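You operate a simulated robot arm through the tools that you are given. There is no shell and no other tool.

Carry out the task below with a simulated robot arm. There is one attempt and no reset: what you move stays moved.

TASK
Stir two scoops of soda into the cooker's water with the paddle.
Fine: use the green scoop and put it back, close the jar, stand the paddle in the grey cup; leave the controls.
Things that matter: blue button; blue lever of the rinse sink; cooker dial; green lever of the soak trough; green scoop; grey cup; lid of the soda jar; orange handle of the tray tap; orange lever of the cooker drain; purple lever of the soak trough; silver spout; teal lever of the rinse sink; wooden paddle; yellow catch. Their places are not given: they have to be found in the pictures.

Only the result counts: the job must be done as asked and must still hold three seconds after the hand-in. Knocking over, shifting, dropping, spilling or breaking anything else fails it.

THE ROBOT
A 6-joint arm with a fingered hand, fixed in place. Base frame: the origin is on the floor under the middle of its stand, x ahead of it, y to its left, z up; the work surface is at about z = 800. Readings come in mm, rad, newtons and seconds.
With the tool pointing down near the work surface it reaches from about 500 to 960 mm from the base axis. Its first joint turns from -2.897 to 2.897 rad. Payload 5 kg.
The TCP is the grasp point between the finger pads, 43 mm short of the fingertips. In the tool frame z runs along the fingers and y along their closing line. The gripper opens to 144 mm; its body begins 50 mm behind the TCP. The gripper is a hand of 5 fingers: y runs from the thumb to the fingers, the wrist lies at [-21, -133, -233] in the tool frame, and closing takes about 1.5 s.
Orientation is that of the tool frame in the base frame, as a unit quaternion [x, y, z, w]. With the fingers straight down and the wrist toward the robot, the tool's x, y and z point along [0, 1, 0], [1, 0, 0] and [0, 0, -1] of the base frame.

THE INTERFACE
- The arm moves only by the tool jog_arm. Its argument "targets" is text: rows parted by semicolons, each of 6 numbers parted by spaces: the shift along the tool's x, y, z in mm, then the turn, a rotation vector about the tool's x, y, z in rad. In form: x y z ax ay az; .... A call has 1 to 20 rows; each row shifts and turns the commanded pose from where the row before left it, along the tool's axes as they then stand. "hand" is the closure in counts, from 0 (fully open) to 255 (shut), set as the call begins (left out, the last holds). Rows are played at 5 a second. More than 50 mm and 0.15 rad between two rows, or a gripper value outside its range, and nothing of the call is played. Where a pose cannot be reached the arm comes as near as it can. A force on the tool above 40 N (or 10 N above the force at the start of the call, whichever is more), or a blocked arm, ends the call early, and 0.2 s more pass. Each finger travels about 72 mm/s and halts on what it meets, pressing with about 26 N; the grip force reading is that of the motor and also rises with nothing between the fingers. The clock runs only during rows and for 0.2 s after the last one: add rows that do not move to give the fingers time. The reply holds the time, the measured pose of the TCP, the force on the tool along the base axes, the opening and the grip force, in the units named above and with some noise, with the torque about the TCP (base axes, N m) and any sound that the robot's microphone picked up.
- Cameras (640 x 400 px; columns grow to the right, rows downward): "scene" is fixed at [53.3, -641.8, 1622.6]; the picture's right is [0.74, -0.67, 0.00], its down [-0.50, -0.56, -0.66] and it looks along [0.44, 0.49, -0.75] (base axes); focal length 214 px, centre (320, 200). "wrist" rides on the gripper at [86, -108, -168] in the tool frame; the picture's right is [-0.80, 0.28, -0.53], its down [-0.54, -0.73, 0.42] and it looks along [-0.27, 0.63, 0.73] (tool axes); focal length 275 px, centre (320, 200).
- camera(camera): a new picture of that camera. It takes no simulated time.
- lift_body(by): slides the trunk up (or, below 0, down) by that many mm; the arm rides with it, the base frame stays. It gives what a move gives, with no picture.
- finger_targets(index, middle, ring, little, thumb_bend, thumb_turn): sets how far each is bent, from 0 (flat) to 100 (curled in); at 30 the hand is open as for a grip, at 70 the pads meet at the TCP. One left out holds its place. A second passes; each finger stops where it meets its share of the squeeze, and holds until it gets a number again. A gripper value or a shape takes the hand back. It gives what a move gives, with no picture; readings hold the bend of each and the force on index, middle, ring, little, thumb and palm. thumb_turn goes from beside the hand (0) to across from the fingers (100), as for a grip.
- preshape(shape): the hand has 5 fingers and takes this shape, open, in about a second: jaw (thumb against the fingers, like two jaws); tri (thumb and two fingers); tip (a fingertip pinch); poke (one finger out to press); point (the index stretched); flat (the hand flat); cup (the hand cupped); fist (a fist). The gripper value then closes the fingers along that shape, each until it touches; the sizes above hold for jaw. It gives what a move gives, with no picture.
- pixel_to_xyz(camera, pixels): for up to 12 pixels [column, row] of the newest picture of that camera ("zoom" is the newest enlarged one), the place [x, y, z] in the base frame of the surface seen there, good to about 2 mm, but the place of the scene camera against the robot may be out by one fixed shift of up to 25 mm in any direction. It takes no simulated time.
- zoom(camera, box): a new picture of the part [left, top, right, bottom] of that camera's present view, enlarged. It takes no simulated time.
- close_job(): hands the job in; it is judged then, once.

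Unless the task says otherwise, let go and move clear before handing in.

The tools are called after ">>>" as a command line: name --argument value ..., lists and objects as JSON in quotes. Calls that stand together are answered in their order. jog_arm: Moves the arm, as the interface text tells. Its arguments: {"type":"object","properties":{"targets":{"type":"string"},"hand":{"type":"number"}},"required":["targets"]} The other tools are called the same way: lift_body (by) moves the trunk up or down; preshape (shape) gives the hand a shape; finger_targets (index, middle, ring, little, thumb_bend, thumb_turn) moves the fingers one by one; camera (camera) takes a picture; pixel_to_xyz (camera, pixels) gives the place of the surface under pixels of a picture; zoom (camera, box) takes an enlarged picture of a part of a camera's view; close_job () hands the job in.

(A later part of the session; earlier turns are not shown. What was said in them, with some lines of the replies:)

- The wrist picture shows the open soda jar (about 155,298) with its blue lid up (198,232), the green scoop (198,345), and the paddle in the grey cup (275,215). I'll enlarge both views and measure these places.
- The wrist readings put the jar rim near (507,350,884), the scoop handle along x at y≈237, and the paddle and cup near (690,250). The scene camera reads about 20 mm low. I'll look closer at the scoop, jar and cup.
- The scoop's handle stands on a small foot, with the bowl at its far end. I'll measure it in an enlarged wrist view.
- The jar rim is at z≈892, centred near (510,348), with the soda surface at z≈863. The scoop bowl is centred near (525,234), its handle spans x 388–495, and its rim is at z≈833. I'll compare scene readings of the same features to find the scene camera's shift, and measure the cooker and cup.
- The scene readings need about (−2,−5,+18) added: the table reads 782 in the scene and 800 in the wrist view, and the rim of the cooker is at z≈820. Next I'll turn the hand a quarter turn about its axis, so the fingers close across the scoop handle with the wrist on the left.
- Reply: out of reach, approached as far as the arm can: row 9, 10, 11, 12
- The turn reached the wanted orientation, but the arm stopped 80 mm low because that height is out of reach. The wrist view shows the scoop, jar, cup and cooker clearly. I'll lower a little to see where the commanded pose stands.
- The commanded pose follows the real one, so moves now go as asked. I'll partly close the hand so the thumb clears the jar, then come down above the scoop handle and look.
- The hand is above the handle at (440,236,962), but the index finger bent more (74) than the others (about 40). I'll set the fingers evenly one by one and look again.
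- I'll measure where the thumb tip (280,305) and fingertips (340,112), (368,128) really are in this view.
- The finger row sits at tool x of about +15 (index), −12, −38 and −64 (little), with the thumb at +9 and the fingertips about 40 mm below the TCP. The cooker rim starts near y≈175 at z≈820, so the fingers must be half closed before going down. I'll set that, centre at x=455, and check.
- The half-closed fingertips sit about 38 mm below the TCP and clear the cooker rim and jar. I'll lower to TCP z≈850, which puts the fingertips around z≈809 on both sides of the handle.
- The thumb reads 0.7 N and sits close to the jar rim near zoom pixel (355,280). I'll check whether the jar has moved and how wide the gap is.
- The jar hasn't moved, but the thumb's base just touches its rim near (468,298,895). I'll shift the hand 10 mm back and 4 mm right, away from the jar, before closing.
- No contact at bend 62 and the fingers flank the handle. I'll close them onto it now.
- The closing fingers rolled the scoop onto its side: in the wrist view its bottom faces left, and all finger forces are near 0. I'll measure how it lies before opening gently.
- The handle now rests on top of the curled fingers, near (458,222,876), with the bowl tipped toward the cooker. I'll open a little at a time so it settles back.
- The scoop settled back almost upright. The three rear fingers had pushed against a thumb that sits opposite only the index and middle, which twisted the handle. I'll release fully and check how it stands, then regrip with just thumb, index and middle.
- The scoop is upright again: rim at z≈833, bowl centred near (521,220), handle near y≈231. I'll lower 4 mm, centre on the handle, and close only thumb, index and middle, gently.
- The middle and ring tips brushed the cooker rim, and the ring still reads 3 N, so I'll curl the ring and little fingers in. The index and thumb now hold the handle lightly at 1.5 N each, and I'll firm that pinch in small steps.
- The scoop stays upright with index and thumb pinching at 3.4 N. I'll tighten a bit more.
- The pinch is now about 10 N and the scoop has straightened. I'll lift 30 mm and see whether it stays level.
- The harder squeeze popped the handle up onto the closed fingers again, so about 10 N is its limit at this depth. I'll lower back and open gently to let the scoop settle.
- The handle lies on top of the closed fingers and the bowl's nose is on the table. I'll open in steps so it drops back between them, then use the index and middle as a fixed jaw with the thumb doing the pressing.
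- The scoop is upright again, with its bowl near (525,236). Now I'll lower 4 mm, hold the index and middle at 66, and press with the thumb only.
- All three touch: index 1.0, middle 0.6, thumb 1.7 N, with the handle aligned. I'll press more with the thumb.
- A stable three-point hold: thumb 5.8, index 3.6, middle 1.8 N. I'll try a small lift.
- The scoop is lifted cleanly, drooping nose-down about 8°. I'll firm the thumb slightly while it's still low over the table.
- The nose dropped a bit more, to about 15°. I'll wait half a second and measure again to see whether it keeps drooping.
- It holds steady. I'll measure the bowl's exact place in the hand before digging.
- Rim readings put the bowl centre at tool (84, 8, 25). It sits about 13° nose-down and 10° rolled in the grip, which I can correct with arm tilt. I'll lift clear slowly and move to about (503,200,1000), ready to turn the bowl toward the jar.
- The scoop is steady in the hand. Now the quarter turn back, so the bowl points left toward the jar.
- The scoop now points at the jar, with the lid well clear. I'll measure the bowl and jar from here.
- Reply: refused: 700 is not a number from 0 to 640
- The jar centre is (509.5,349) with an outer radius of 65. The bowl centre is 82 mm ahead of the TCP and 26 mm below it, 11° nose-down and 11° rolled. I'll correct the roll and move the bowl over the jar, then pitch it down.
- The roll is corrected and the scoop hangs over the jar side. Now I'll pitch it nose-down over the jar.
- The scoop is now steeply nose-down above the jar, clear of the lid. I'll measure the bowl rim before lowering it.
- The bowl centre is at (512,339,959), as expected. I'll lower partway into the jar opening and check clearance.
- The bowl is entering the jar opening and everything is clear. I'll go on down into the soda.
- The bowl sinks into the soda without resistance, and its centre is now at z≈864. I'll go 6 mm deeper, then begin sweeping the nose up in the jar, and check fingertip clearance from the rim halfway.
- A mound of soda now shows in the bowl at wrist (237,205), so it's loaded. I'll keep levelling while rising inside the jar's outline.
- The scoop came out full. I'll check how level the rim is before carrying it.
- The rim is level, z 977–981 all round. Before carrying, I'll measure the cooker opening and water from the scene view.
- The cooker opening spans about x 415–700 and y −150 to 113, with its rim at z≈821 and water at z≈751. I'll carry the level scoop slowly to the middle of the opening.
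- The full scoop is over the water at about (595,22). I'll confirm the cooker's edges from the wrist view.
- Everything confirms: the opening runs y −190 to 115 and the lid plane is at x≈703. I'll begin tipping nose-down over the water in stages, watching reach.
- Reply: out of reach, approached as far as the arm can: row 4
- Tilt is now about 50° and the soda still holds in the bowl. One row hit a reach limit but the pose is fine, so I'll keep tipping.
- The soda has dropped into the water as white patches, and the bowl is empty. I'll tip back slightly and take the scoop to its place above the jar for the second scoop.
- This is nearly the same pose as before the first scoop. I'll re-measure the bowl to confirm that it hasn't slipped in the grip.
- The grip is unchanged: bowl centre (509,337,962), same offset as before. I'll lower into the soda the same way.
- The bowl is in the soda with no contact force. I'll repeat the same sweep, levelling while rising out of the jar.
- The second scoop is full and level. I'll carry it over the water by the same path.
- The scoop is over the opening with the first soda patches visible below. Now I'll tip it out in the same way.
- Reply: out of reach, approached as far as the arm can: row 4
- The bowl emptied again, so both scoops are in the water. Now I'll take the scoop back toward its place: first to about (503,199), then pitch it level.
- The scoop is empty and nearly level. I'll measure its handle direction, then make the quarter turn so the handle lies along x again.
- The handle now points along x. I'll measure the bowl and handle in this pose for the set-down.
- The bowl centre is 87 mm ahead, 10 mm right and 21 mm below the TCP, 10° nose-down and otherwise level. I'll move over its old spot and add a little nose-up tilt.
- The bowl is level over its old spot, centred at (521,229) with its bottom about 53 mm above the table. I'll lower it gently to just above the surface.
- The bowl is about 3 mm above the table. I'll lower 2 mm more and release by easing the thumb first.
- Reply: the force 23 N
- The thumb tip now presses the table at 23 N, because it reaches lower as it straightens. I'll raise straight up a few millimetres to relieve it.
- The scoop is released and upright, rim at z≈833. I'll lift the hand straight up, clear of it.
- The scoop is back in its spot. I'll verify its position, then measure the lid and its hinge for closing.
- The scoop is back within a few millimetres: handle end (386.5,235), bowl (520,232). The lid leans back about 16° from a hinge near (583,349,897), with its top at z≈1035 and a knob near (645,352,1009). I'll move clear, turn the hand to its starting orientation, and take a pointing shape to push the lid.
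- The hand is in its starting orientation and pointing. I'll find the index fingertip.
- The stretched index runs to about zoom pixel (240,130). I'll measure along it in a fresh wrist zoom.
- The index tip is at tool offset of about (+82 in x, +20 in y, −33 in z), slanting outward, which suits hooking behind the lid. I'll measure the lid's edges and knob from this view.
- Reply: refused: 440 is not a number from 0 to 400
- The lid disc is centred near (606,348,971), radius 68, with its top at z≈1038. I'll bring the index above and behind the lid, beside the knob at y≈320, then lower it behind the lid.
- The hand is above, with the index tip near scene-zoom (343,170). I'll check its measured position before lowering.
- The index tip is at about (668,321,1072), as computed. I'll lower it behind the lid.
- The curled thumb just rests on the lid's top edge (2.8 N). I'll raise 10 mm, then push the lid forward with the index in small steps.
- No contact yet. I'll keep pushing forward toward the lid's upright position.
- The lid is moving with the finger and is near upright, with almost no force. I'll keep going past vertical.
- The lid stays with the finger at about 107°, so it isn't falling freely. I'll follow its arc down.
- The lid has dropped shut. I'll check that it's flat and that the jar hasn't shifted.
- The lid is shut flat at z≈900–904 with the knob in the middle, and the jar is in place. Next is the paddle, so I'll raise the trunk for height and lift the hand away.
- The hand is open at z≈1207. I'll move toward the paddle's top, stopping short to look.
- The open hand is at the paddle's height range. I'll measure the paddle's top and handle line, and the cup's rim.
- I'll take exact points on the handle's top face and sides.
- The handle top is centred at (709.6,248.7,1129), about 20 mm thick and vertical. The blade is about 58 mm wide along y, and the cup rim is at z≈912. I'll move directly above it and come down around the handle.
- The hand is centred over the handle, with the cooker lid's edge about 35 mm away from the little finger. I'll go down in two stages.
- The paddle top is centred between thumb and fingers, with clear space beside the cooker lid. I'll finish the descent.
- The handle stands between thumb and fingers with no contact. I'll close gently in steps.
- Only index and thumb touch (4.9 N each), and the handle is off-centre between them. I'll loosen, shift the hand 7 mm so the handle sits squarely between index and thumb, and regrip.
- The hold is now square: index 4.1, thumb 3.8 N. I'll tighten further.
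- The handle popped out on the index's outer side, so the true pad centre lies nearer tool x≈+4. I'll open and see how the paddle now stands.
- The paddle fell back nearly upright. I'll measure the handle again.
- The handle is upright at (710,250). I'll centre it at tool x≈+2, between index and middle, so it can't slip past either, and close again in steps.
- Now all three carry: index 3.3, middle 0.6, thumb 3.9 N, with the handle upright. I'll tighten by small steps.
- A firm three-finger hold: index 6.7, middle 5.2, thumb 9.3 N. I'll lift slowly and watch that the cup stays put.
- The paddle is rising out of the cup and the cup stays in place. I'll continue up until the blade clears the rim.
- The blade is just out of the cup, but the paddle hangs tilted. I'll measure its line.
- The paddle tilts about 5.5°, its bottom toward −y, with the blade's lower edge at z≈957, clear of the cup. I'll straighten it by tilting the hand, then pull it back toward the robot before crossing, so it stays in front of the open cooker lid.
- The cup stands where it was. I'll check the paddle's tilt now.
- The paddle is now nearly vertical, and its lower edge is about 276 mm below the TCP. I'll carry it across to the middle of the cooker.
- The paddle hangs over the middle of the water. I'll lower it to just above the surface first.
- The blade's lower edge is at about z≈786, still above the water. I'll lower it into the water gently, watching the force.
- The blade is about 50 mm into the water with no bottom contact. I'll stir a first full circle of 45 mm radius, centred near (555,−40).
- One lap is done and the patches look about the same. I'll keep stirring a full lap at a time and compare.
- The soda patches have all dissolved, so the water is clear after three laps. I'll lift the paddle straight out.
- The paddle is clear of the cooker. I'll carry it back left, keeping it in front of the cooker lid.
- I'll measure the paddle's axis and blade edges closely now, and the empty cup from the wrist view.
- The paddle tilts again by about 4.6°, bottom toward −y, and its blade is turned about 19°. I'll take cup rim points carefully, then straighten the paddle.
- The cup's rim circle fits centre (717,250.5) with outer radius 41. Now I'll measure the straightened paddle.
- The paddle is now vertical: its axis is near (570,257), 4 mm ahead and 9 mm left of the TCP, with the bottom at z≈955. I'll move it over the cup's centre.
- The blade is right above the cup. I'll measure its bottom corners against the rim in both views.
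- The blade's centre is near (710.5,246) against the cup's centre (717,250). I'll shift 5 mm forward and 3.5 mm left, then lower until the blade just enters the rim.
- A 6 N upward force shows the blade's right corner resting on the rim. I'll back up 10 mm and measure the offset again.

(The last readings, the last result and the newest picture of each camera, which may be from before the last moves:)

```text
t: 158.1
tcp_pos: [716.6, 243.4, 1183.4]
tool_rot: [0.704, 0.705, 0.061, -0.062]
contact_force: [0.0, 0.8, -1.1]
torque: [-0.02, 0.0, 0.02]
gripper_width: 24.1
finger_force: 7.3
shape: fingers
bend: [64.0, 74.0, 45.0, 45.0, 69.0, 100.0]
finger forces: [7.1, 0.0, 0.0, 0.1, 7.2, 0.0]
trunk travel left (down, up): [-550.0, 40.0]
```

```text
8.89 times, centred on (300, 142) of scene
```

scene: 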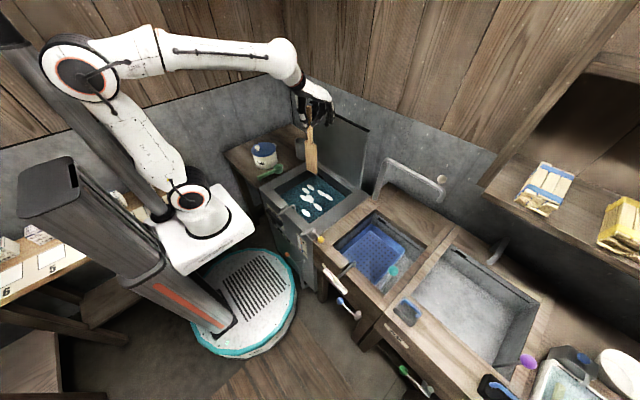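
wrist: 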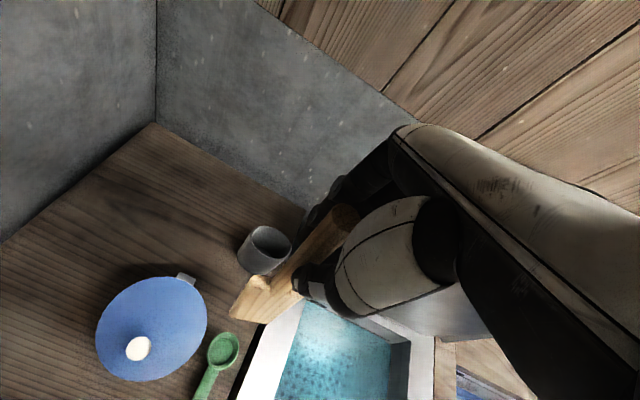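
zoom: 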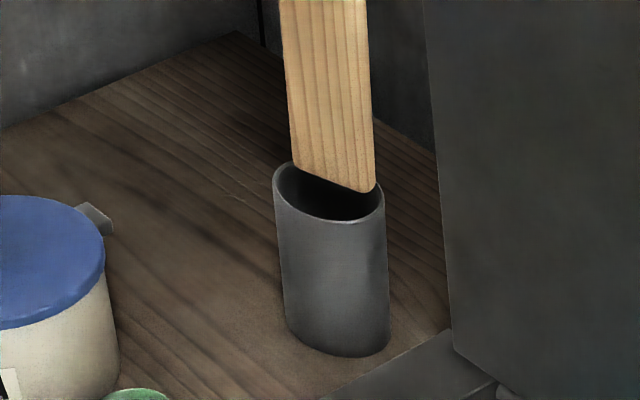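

I'll read the blade's lower corners and rim edges from this wrist zoom.

>>> zoom --camera "wrist" --box '[200, 240, 320, 350]'

>>> pixel_to_xyz --camera "zoom" --pixels '[[234, 270], [240, 277], [300, 287], [365, 298], [378, 296], [395, 270], [186, 270], [200, 235], [225, 212], [250, 360], [300, 372], [388, 305]]'

>>> pixel_to_xyz --camera "zoom" --pixels '[[188, 250], [192, 300], [215, 335], [275, 368], [330, 365], [365, 345], [384, 320], [390, 298], [240, 207], [205, 240], [235, 262], [260, 230]]'

```text
3.64 times, centred on (260, 295) of wrist
```

zoom: 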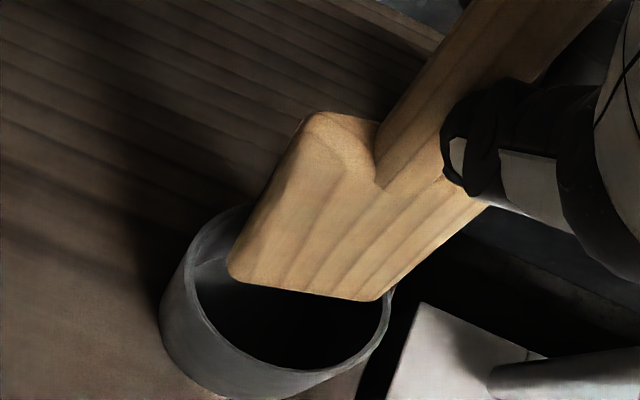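

```text
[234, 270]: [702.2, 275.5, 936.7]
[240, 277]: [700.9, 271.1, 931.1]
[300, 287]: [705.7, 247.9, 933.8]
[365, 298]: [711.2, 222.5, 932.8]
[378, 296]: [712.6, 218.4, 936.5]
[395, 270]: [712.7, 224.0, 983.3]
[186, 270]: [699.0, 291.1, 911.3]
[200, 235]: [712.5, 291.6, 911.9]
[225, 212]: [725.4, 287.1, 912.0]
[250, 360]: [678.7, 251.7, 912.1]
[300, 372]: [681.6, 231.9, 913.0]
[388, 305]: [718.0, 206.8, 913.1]
```

```text
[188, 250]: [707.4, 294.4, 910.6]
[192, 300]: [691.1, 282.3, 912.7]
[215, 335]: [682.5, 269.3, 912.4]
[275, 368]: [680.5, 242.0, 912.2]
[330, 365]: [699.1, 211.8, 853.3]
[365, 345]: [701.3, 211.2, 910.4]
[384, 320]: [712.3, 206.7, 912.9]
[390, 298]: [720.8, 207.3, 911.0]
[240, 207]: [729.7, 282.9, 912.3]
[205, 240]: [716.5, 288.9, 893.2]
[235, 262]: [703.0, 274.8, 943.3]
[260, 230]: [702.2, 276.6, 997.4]
```

By these readings the blade should clear the rim, so I'll cross-check in the scene view using the same camera for both.

>>> zoom --camera "scene" --box '[285, 120, 315, 165]'

>>> pixel_to_xyz --camera "zoom" --pixels '[[295, 150], [297, 162], [320, 175], [345, 183], [370, 188], [371, 160], [278, 175], [285, 195], [310, 213], [350, 218], [378, 200], [382, 190]]'

>>> pixel_to_xyz --camera "zoom" --pixels '[[330, 100], [290, 100], [368, 100], [285, 50], [363, 50], [330, 50], [290, 168], [300, 180], [330, 190], [360, 197], [275, 168], [335, 221]]'

```text
8.89 times, centred on (300, 142) of scene
```

zoom: 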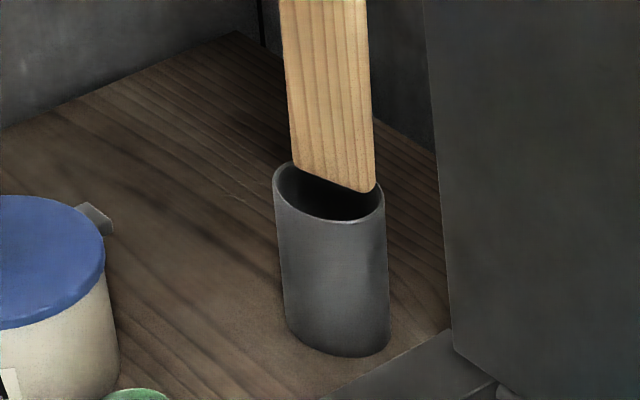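

```text
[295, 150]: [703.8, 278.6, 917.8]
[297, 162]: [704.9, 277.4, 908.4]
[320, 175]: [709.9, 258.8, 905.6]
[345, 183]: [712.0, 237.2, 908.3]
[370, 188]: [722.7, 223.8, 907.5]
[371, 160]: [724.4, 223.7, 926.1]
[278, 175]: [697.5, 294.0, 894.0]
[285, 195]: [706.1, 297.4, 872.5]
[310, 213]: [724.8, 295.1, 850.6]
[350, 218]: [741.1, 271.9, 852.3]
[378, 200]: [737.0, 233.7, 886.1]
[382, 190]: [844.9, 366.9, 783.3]
```

```text
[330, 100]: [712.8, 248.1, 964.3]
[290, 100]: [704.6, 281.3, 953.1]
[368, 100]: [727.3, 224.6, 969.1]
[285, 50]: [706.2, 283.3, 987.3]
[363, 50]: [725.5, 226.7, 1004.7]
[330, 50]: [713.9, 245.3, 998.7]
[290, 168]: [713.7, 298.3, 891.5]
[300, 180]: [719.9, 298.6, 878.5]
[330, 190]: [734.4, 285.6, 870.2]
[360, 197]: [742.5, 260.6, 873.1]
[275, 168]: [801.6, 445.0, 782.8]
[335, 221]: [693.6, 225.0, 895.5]
```

Both views put the blade a few millimetres short of the cup's middle: blade (713.5,247.5) against cup about (719.5,249.4). The contact reading also points to the right-hand side. I'll shift 5 mm forward and 4 mm left and lower slowly again.

>>> jog_arm --targets "3.9 5 0.7 0 0 0; 0 0 0 0 0 0; 0 0 0 0 0 0; -0.7 0 4 0 0 0; -0.7 0 4 0 0 0; -0.7 0 4 0 0 0; 0 0 0 0 0 0"

>>> zoom --camera "wrist" --box '[200, 240, 320, 350]'

>>> zoom --camera "scene" --box '[285, 120, 315, 165]'

```text
t: 159.7
tcp_pos: [720.4, 248.6, 1174.2]
tool_rot: [0.703, 0.705, 0.064, -0.062]
contact_force: [-0.2, 1.9, 10.6]
torque: [0.13, 0.0, 0.04]
gripper_width: 23.6
finger_force: 8.5
shape: fingers
bend: [64.0, 74.0, 45.0, 45.0, 69.0, 100.0]
finger forces: [8.5, 0.0, 0.0, 0.0, 8.9, 0.0]
trunk travel left (down, up): [-550.0, 40.0]
```

```text
3.64 times, centred on (260, 295) of wrist
```

zoom: 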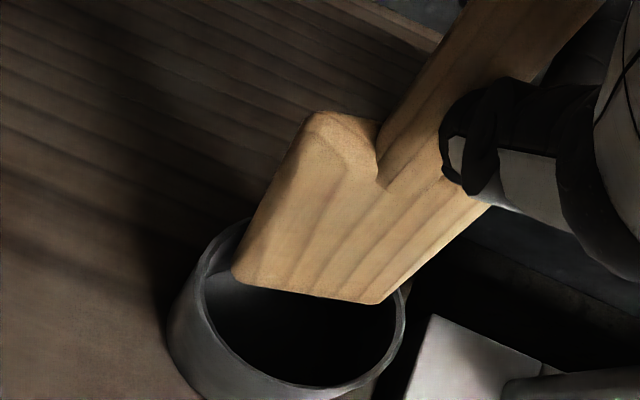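

```text
8.89 times, centred on (300, 142) of scene
```

zoom: 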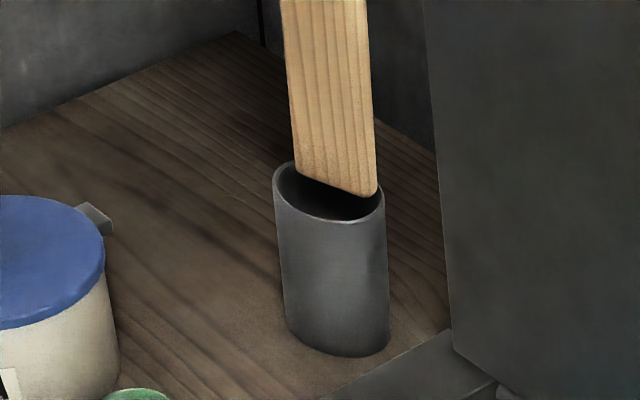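

The rim readings fit an oval cup: centre about (709.6,249.3), half-axes 31.5 in x and 42.5 in y. So the blade must lie along y, centred at x≈709.6, and mine is turned 11.5° and too far forward. I'll back up, untwist the blade and recentre.

>>> jog_arm --targets "1.7 0 -9.8 0 0 0; 1.7 0 -9.8 0 0 0; 0 0 0 0 0 0; 0 0 0 -0.0173 0 0.0985; 0 0 0 -0.0173 0 0.0985; 0 0 0 0 0 0; 0 0 0 0 0 0"

>>> zoom --camera "wrist" --box '[200, 240, 320, 350]'

>>> zoom --camera "scene" --box '[275, 80, 325, 165]'

```text
t: 161.3
tcp_pos: [722.0, 249.0, 1191.9]
tool_rot: [0.771, 0.631, 0.067, -0.055]
contact_force: [-0.5, 0.6, -1.7]
torque: [0.0, 0.0, -0.04]
gripper_width: 24.2
finger_force: 7.1
shape: fingers
bend: [64.0, 74.0, 45.0, 45.0, 69.0, 100.0]
finger forces: [7.2, 0.1, 0.0, 0.0, 7.4, 0.0]
trunk travel left (down, up): [-550.0, 40.0]
```

```text
3.64 times, centred on (260, 295) of wrist
```

zoom: 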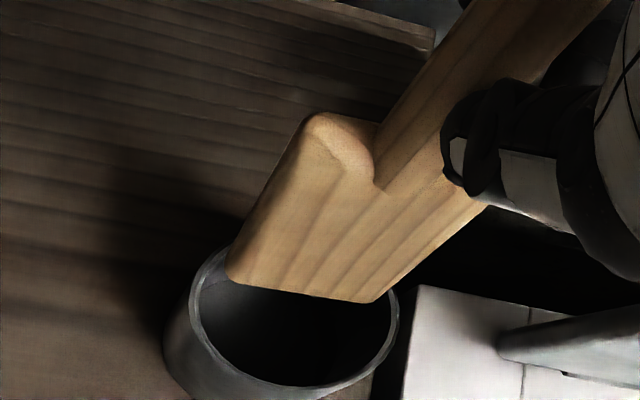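

```text
4.71 times, centred on (300, 122) of scene
```

zoom: 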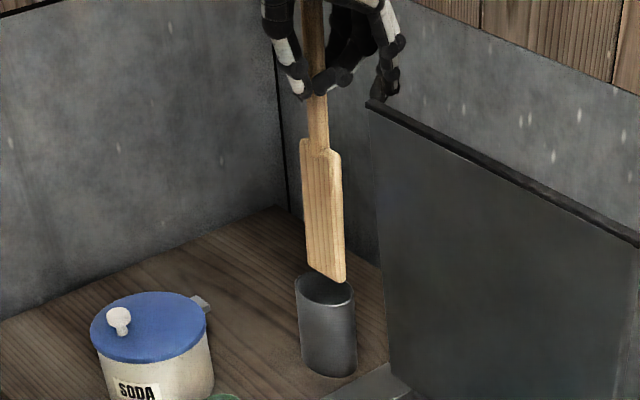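

I'll measure the blade's corners in this new pose.

>>> zoom --camera "wrist" --box '[200, 240, 320, 350]'

>>> pixel_to_xyz --camera "zoom" --pixels '[[230, 270], [236, 278], [300, 290], [365, 300], [376, 298], [310, 120], [260, 200], [340, 180], [400, 260], [440, 230], [345, 150], [450, 60]]'

>>> pixel_to_xyz --camera "zoom" --pixels '[[190, 300], [200, 270], [220, 250], [205, 335], [240, 370], [290, 388], [340, 382], [380, 350], [397, 315], [395, 290], [215, 330], [385, 300]]'

```text
3.64 times, centred on (260, 295) of wrist
```

zoom: 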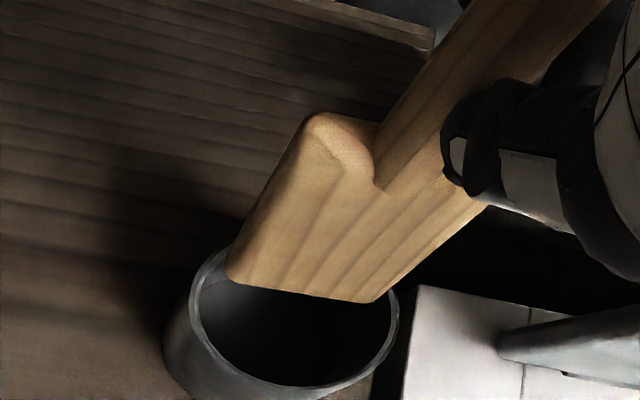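

```text
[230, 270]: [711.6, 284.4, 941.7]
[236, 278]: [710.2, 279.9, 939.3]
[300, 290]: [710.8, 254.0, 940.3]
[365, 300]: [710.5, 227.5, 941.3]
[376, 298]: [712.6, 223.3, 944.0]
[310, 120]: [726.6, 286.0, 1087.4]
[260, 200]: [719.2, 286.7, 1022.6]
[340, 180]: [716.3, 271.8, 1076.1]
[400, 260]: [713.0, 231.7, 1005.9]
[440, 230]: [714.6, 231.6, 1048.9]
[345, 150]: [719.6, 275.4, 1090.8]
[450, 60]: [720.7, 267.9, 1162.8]
```

```text
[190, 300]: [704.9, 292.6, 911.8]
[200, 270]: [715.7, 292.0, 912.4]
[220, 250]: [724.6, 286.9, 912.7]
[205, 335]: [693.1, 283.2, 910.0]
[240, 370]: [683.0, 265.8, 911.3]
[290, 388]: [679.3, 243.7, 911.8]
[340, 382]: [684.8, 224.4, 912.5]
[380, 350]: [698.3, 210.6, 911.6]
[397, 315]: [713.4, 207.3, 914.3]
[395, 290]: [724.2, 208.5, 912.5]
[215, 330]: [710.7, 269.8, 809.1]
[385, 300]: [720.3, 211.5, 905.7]
```

The blade now lies along y, front face at x≈710.5 and y from 223 to 284. Its centre needs to go to about (710.5,249.6), so I'll shift 8 mm back and 4 mm right and lower slowly.

>>> jog_arm --targets "-2.8 -3.6 -0.5 0 0 0; -2.8 -3.6 -0.5 0 0 0; 0 0 0 0 0 0; 0 0 0 0 0 0; -0.9 0 4.9 0 0 0; -0.9 0 4.9 0 0 0; -0.9 0 4.9 0 0 0; -0.9 0 4.9 0 0 0; 0 0 0 0 0 0"

>>> zoom --camera "wrist" --box '[200, 240, 320, 350]'

>>> zoom --camera "scene" --box '[285, 120, 315, 165]'

```text
t: 163.3
tcp_pos: [712.8, 243.6, 1172.2]
tool_rot: [0.771, 0.631, 0.066, -0.057]
contact_force: [-0.6, 0.3, -0.8]
torque: [0.01, 0.0, 0.02]
gripper_width: 24.0
finger_force: 7.7
shape: fingers
bend: [64.0, 74.0, 45.0, 45.0, 69.0, 100.0]
finger forces: [7.3, 0.1, 0.0, 0.0, 7.5, 0.0]
trunk travel left (down, up): [-550.0, 40.0]
```

```text
3.64 times, centred on (260, 295) of wrist
```

zoom: 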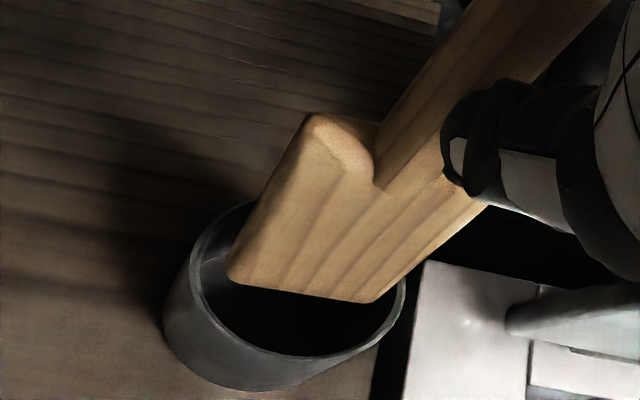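

```text
8.89 times, centred on (300, 142) of scene
```

zoom: 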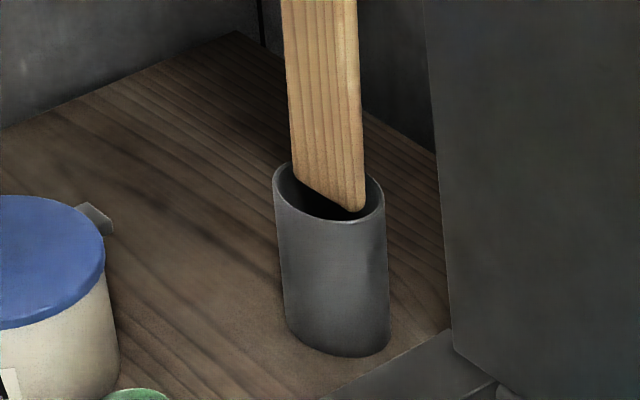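

No contact now, and the blade sits within the rim in both views. I'll keep lowering.

>>> jog_arm --targets "-0.9 0 4.9 0 0 0; -0.9 0 4.9 0 0 0; -0.9 0 4.9 0 0 0; -0.9 0 4.9 0 0 0; -0.9 0 4.9 0 0 0; 0 0 0 0 0 0"

>>> zoom --camera "scene" --box '[285, 120, 315, 165]'

>>> zoom --camera "wrist" --box '[200, 240, 320, 350]'

```text
t: 164.7
tcp_pos: [712.2, 244.6, 1148.9]
tool_rot: [0.771, 0.631, 0.067, -0.055]
contact_force: [0.0, 0.1, -0.8]
torque: [0.02, 0.02, 0.0]
gripper_width: 24.2
finger_force: 7.4
shape: fingers
bend: [64.0, 74.0, 45.0, 45.0, 69.0, 100.0]
finger forces: [7.2, 0.0, 0.1, 0.0, 7.5, 0.0]
trunk travel left (down, up): [-550.0, 40.0]
```

```text
8.89 times, centred on (300, 142) of scene
```

zoom: 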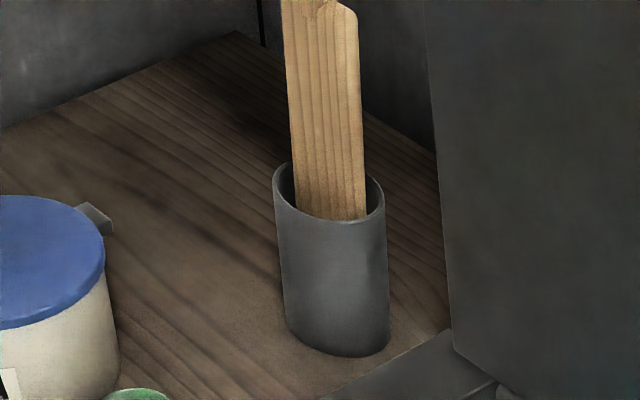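

```text
3.64 times, centred on (260, 295) of wrist
```

zoom: 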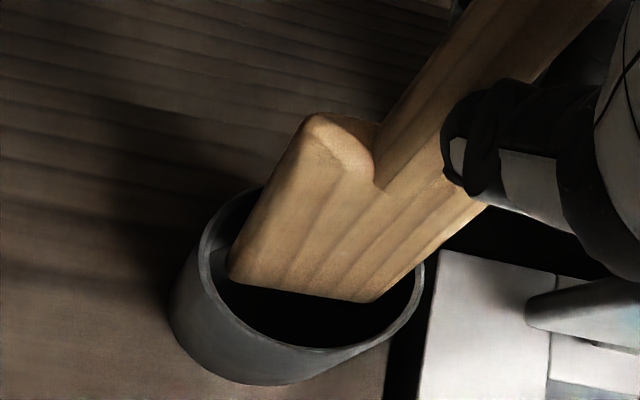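

The blade is inside the cup with no contact force. I'll continue down toward its resting height.

>>> jog_arm --targets "-1.2 0 6.9 0 0 0; -1.2 0 6.9 0 0 0; -1.2 0 6.9 0 0 0; -1.2 0 6.9 0 0 0; -1.2 0 6.9 0 0 0; -1.2 0 6.9 0 0 0; -0.9 0 4.9 0 0 0; 0 0 0 0 0 0"

>>> zoom --camera "scene" --box '[280, 90, 320, 165]'

>>> zoom --camera "wrist" --box '[200, 220, 340, 350]'

```text
t: 166.5
tcp_pos: [713.4, 244.2, 1101.6]
tool_rot: [0.77, 0.632, 0.067, -0.056]
contact_force: [0.2, -0.1, -1.4]
torque: [-0.04, 0.0, -0.02]
gripper_width: 24.4
finger_force: 7.5
shape: fingers
bend: [64.0, 74.0, 45.0, 45.0, 69.0, 100.0]
finger forces: [7.4, 0.0, 0.0, 0.0, 7.5, 0.0]
trunk travel left (down, up): [-550.0, 40.0]
```

```text
5.33 times, centred on (300, 128) of scene
```

zoom: 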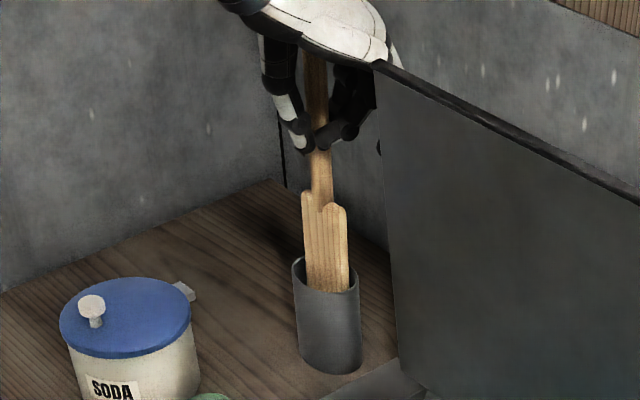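

```text
3.08 times, centred on (270, 285) of wrist
```

zoom: 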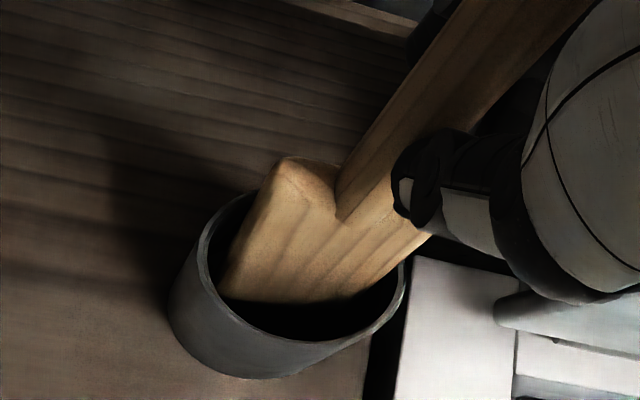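

The blade is well down in the cup. I'll lower the last centimetre gently until it touches the bottom.

>>> jog_arm --targets "-0.5 0 3 0 0 0; -0.5 0 3 0 0 0; -0.35 0 2 0 0 0; 0 0 0 0 0 0"

>>> jog_arm --targets "-0.35 0 2 0 0 0; -0.35 0 2 0 0 0; 0 0 0 0 0 0"

>>> zoom --camera "scene" --box '[280, 90, 320, 165]'

```text
t: 167.5
tcp_pos: [713.2, 244.1, 1092.3]
tool_rot: [0.771, 0.631, 0.067, -0.056]
contact_force: [-0.5, 0.6, -1.2]
torque: [-0.02, 0.0, 0.05]
gripper_width: 24.1
finger_force: 7.0
shape: fingers
bend: [64.0, 74.0, 45.0, 45.0, 69.0, 100.0]
finger forces: [7.2, 0.0, 0.0, 0.0, 7.5, 0.0]
trunk travel left (down, up): [-550.0, 40.0]
```

```text
t: 168.3
tcp_pos: [713.8, 244.0, 1087.0]
tool_rot: [0.77, 0.632, 0.067, -0.055]
contact_force: [0.7, 0.4, -1.8]
torque: [-0.01, 0.02, 0.0]
gripper_width: 24.1
finger_force: 7.4
shape: fingers
bend: [64.0, 74.0, 45.0, 45.0, 69.0, 100.0]
finger forces: [7.3, 0.0, 0.0, 0.1, 7.5, 0.0]
trunk travel left (down, up): [-550.0, 40.0]
```

```text
5.33 times, centred on (300, 128) of scene
```

zoom: 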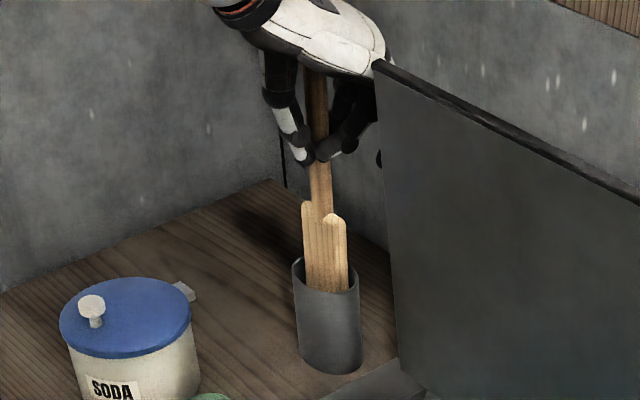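

There's still no bottom contact; the weight is still on the hand. I'll check the shoulder height against its original z≈974.

>>> zoom --camera "wrist" --box '[200, 220, 340, 350]'

>>> pixel_to_xyz --camera "zoom" --pixels '[[290, 170], [310, 175], [280, 190], [400, 230], [420, 240], [390, 250], [300, 250], [240, 280], [340, 290], [360, 170], [420, 100], [480, 60]]'

```text
3.08 times, centred on (270, 285) of wrist
```

zoom: 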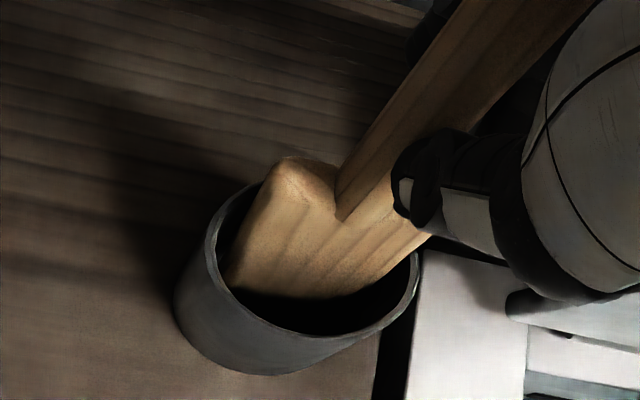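

```text
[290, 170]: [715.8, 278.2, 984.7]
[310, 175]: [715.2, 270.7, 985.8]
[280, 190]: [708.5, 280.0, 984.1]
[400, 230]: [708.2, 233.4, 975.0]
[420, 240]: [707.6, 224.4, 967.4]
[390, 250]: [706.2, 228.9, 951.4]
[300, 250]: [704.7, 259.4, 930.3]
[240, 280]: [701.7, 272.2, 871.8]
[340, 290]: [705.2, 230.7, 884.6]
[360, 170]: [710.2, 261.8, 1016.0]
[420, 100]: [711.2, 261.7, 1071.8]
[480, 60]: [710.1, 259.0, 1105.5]
```

The shoulder is at z≈985, so about 10 mm remain. I'll lower in 2 mm steps until contact.

>>> jog_arm --targets "-0.35 0 2 0 0 0; -0.35 0 2 0 0 0; -0.35 0 2 0 0 0; 0 0 0 0 0 0"

>>> jog_arm --targets "-0.35 0 2 0 0 0; 0 0 0 0 0 0"

>>> jog_arm --targets "-0.35 0 1.5 0 0 0; 0 0 0 0 0 0"

```text
t: 169.3
tcp_pos: [712.2, 242.8, 1081.6]
tool_rot: [0.771, 0.631, 0.068, -0.055]
contact_force: [0.6, 0.4, -1.6]
torque: [-0.01, 0.01, 0.0]
gripper_width: 24.0
finger_force: 7.5
shape: fingers
bend: [64.0, 74.0, 45.0, 45.0, 69.0, 100.0]
finger forces: [7.3, 0.0, 0.1, 0.0, 7.5, 0.0]
trunk travel left (down, up): [-550.0, 40.0]
```

```text
t: 169.9
tcp_pos: [713.0, 244.4, 1079.6]
tool_rot: [0.771, 0.631, 0.067, -0.055]
contact_force: [-0.5, 0.1, -1.1]
torque: [-0.01, 0.0, 0.0]
gripper_width: 23.9
finger_force: 7.4
shape: fingers
bend: [64.0, 74.0, 45.0, 45.0, 69.0, 100.0]
finger forces: [7.3, 0.0, 0.0, 0.1, 7.5, 0.1]
trunk travel left (down, up): [-550.0, 40.0]
```

```text
t: 170.5
tcp_pos: [713.2, 243.8, 1078.1]
tool_rot: [0.771, 0.631, 0.067, -0.055]
contact_force: [-0.1, -0.5, -1.9]
torque: [0.02, 0.0, 0.02]
gripper_width: 24.1
finger_force: 7.1
shape: fingers
bend: [64.0, 74.0, 45.0, 45.0, 69.0, 100.0]
finger forces: [7.3, 0.0, 0.0, 0.0, 7.5, 0.0]
trunk travel left (down, up): [-550.0, 40.0]
```

Still hanging free with about 1–2 mm left by my count. I'll go on in small steps.

>>> jog_arm --targets "-0.3 0 1.5 0 0 0; 0 0 0 0 0 0"

>>> jog_arm --targets "-0.3 0 1.5 0 0 0; 0 0 0 0 0 0"

>>> zoom --camera "wrist" --box '[200, 220, 340, 350]'

>>> pixel_to_xyz --camera "zoom" --pixels '[[290, 170], [310, 175], [280, 190], [410, 232], [390, 250], [300, 250]]'

```text
t: 171.1
tcp_pos: [713.8, 243.8, 1077.3]
tool_rot: [0.771, 0.63, 0.068, -0.055]
contact_force: [-0.1, 0.0, -0.8]
torque: [0.02, 0.02, 0.01]
gripper_width: 24.0
finger_force: 7.6
shape: fingers
bend: [64.0, 74.0, 45.0, 45.0, 69.0, 100.0]
finger forces: [7.3, 0.1, 0.0, 0.1, 7.5, 0.1]
trunk travel left (down, up): [-550.0, 40.0]
```

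```text
t: 171.7
tcp_pos: [714.5, 243.8, 1075.2]
tool_rot: [0.77, 0.632, 0.068, -0.055]
contact_force: [-0.5, 0.2, -0.4]
torque: [-0.02, 0.01, 0.0]
gripper_width: 24.2
finger_force: 7.1
shape: fingers
bend: [64.0, 74.0, 45.0, 45.0, 69.0, 100.0]
finger forces: [7.3, 0.1, 0.0, 0.1, 7.5, 0.0]
trunk travel left (down, up): [-550.0, 40.0]
```

```text
3.08 times, centred on (270, 285) of wrist
```

zoom: 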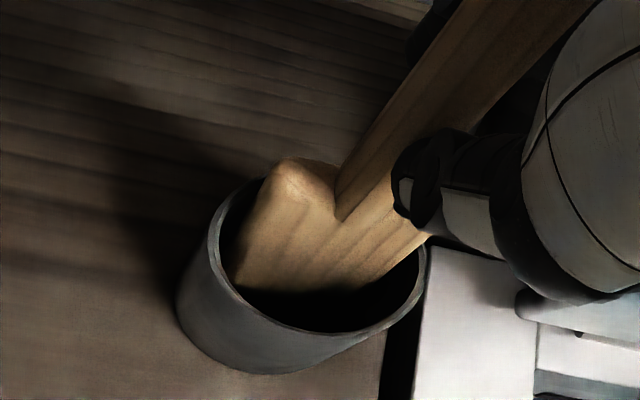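

```text
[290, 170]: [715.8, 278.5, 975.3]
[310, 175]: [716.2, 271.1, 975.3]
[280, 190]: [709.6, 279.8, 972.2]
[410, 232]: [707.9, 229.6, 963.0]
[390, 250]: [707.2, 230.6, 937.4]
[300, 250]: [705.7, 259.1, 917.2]
```

The shoulder is at z≈975, its original height, and the weight has mostly come off the hand. I'll release by easing the thumb and fingers open in steps.

>>> finger_targets --index 63 --middle 63 --thumb_bend 65

>>> finger_targets --index 55 --middle 55 --thumb_bend 55

>>> zoom --camera "scene" --box '[275, 80, 325, 165]'

>>> zoom --camera "wrist" --box '[200, 200, 380, 350]'

```text
t: 172.7
tcp_pos: [714.0, 243.7, 1076.2]
tool_rot: [0.771, 0.631, 0.067, -0.055]
contact_force: [0.3, 0.1, 1.2]
torque: [0.01, -0.01, 0.0]
gripper_width: 28.4
finger_force: 0.4
shape: fingers
bend: [63.0, 63.0, 45.0, 45.0, 65.0, 100.0]
finger forces: [0.2, 0.0, 0.1, 0.0, 0.2, 0.0]
trunk travel left (down, up): [-550.0, 40.0]
```

```text
t: 173.7
tcp_pos: [714.9, 244.0, 1075.3]
tool_rot: [0.77, 0.631, 0.068, -0.055]
contact_force: [0.0, -0.3, -0.8]
torque: [-0.01, -0.01, 0.01]
gripper_width: 60.0
finger_force: 0.0
shape: fingers
bend: [55.0, 55.0, 45.0, 45.0, 55.0, 100.0]
finger forces: [0.0, 0.0, 0.0, 0.0, 0.1, 0.0]
trunk travel left (down, up): [-550.0, 40.0]
```

```text
4.71 times, centred on (300, 122) of scene
```

zoom: 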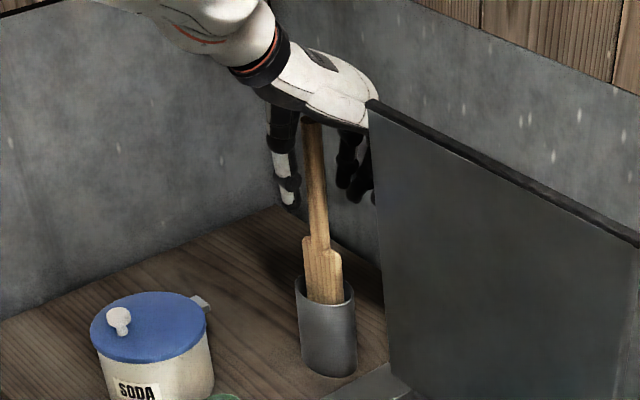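

```text
2.67 times, centred on (290, 275) of wrist
```

zoom: 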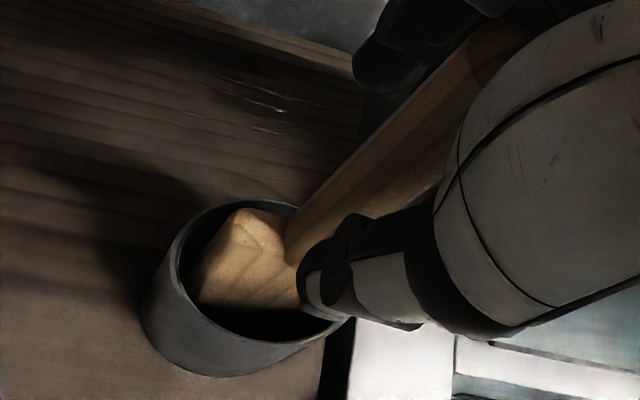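

The paddle stands in the cup by itself and nothing touches the hand. I'll open wider and lift the hand straight up off the handle.

>>> finger_targets --index 40 --middle 40 --ring 40 --little 40 --thumb_bend 40

>>> jog_arm --targets "1.7 0 -9.8 0 0 0; 1.7 0 -9.8 0 0 0; 0 0 0 0 0 0"

>>> zoom --camera "wrist" --box '[200, 200, 380, 350]'

>>> zoom --camera "scene" --box '[275, 80, 325, 165]'

```text
t: 174.7
tcp_pos: [714.9, 243.1, 1075.5]
tool_rot: [0.77, 0.632, 0.066, -0.056]
contact_force: [-0.3, 0.1, 0.3]
torque: [-0.02, 0.02, 0.0]
gripper_width: 113.8
finger_force: 0.1
shape: fingers
bend: [40.0, 40.0, 40.0, 40.0, 40.0, 99.0]
finger forces: [0.0, 0.1, 0.1, 0.0, 0.1, 0.0]
trunk travel left (down, up): [-550.0, 40.0]
```

```text
t: 175.5
tcp_pos: [714.3, 243.7, 1095.8]
tool_rot: [0.771, 0.631, 0.068, -0.055]
contact_force: [-0.6, 0.0, 0.0]
torque: [-0.01, 0.02, 0.02]
gripper_width: 113.8
finger_force: 0.1
shape: fingers
bend: [40.0, 40.0, 40.0, 40.0, 40.0, 99.0]
finger forces: [0.0, 0.0, 0.1, 0.0, 0.0, 0.0]
trunk travel left (down, up): [-550.0, 40.0]
```

```text
2.67 times, centred on (290, 275) of wrist
```

zoom: 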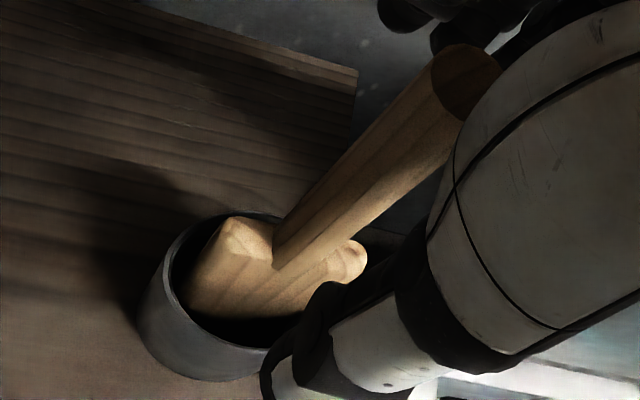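

```text
4.71 times, centred on (300, 122) of scene
```

zoom: 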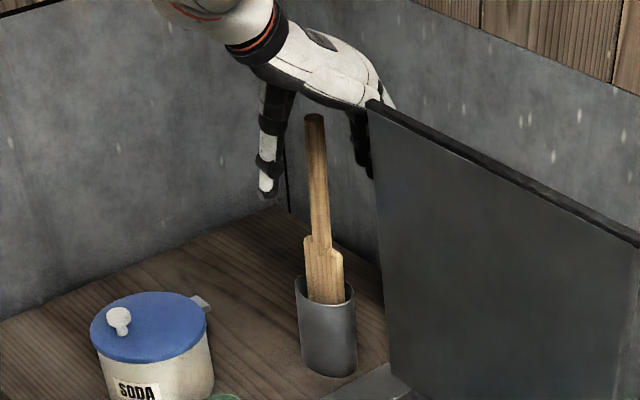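

Hand and paddle are separate, and the paddle stands in the cup. I'll raise the hand well clear above the handle's top and then back toward the robot.

>>> jog_arm --targets "2.6 0 -14.8 0 0 0; 3.5 0 -19.7 0 0 0; 3.5 0 -19.7 0 0 0; 3.5 0 -19.7 0 0 0; 3.5 0 -19.7 0 0 0; 3.5 0 -19.7 0 0 0; 2.6 0 -14.8 0 0 0; 0 0 0 0 0 0"

>>> camera --camera "wrist"

>>> zoom --camera "scene" --box '[250, 60, 370, 220]'

```text
t: 177.3
tcp_pos: [713.2, 242.1, 1225.6]
tool_rot: [0.77, 0.632, 0.066, -0.054]
contact_force: [0.6, -0.4, 0.4]
torque: [-0.01, 0.01, -0.01]
gripper_width: 113.9
finger_force: 0.1
shape: fingers
bend: [40.0, 40.0, 40.0, 40.0, 40.0, 99.0]
finger forces: [0.0, 0.1, 0.1, 0.1, 0.0, 0.1]
trunk travel left (down, up): [-550.0, 40.0]
```

```text
taken
```

wrist: 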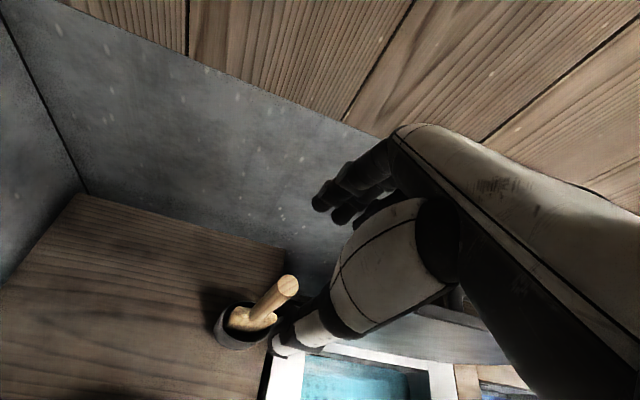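

```text
2.50 times, centred on (310, 140) of scene
```

zoom: 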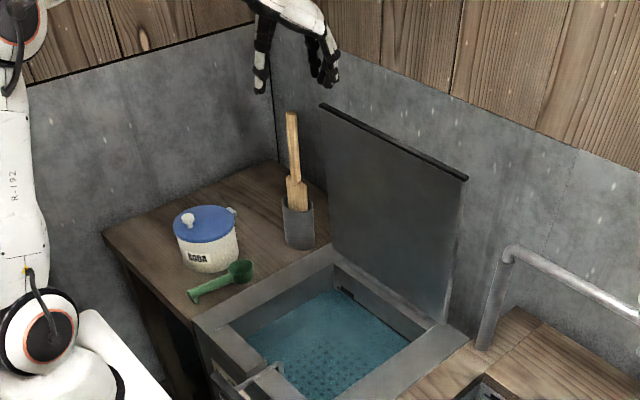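

All looks right: paddle in the cup, jar shut, scoop in place, water clear. I'll move the hand back clear of everything and take final pictures.

>>> jog_arm --targets "-3.9 -19.6 -5 0 0 0; -4.9 -24.5 -5 0 0 0; -4.9 -24.5 -5 0 0 0; -4.9 -24.5 -0.9 0 0 0; -4.9 -24.5 -0.9 0 0 0; 0 0 0 0 0 0; 0 0 0 0 0 0"

>>> camera --camera "scene"

>>> camera --camera "wrist"

>>> zoom --camera "scene" --box '[220, 90, 380, 250]'

```text
t: 178.9
tcp_pos: [594.1, 239.9, 1237.8]
tool_rot: [0.77, 0.631, 0.068, -0.056]
contact_force: [1.0, -1.0, 0.3]
torque: [0.0, 0.02, 0.01]
gripper_width: 114.0
finger_force: 0.1
shape: fingers
bend: [40.0, 40.0, 40.0, 40.0, 40.0, 99.0]
finger forces: [0.0, 0.1, 0.0, 0.0, 0.0, 0.0]
trunk travel left (down, up): [-550.0, 40.0]
```

```text
taken
```

scene: 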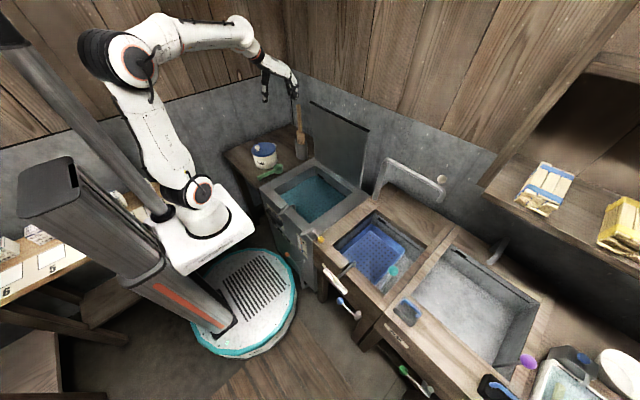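

```text
taken
```

wrist: 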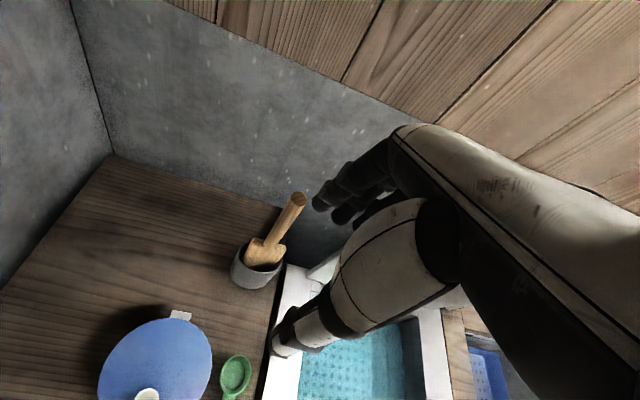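

```text
2.50 times, centred on (300, 170) of scene
```

zoom: 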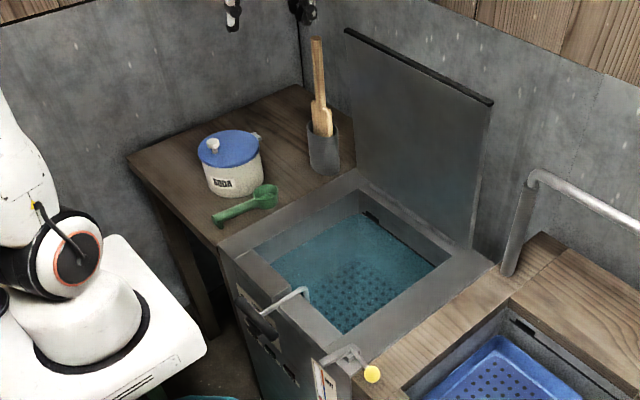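

Final views match the start: the scoop is in its place, the jar is shut, and the paddle stands upright in the grey cup. The water is clear, the controls look untouched, and the hand is clear, so I'm handing in.

>>> close_job

```text
The job is handed in.
```

The job is done and handed in. No verdict came back, so this rests on the final pictures and readings.

- **Soda:** I tipped two full scoops from the green scoop into the cooker's water, and the bowl was empty after each one.
- **Stirring:** I stirred three full circles with the paddle. The white soda patches had all gone by the second one.
- **Green scoop:** it is back upright within about 8 mm of where it started. Early on it rolled in the grip and slipped loose a few times on the table; it was empty each time.
- **Jar:** the lid is closed flat. It dropped the last part of the way by itself, and the jar did not move.
- **Paddle:** it stands upright in the grey cup. Two tries at lowering it touched the cup's rim, pressing with up to about 11 N, before I turned the blade to fit. The cup is where it was.
- **Controls:** I did not use any of them.

The final pictures show no soda spilled and nothing else moved.
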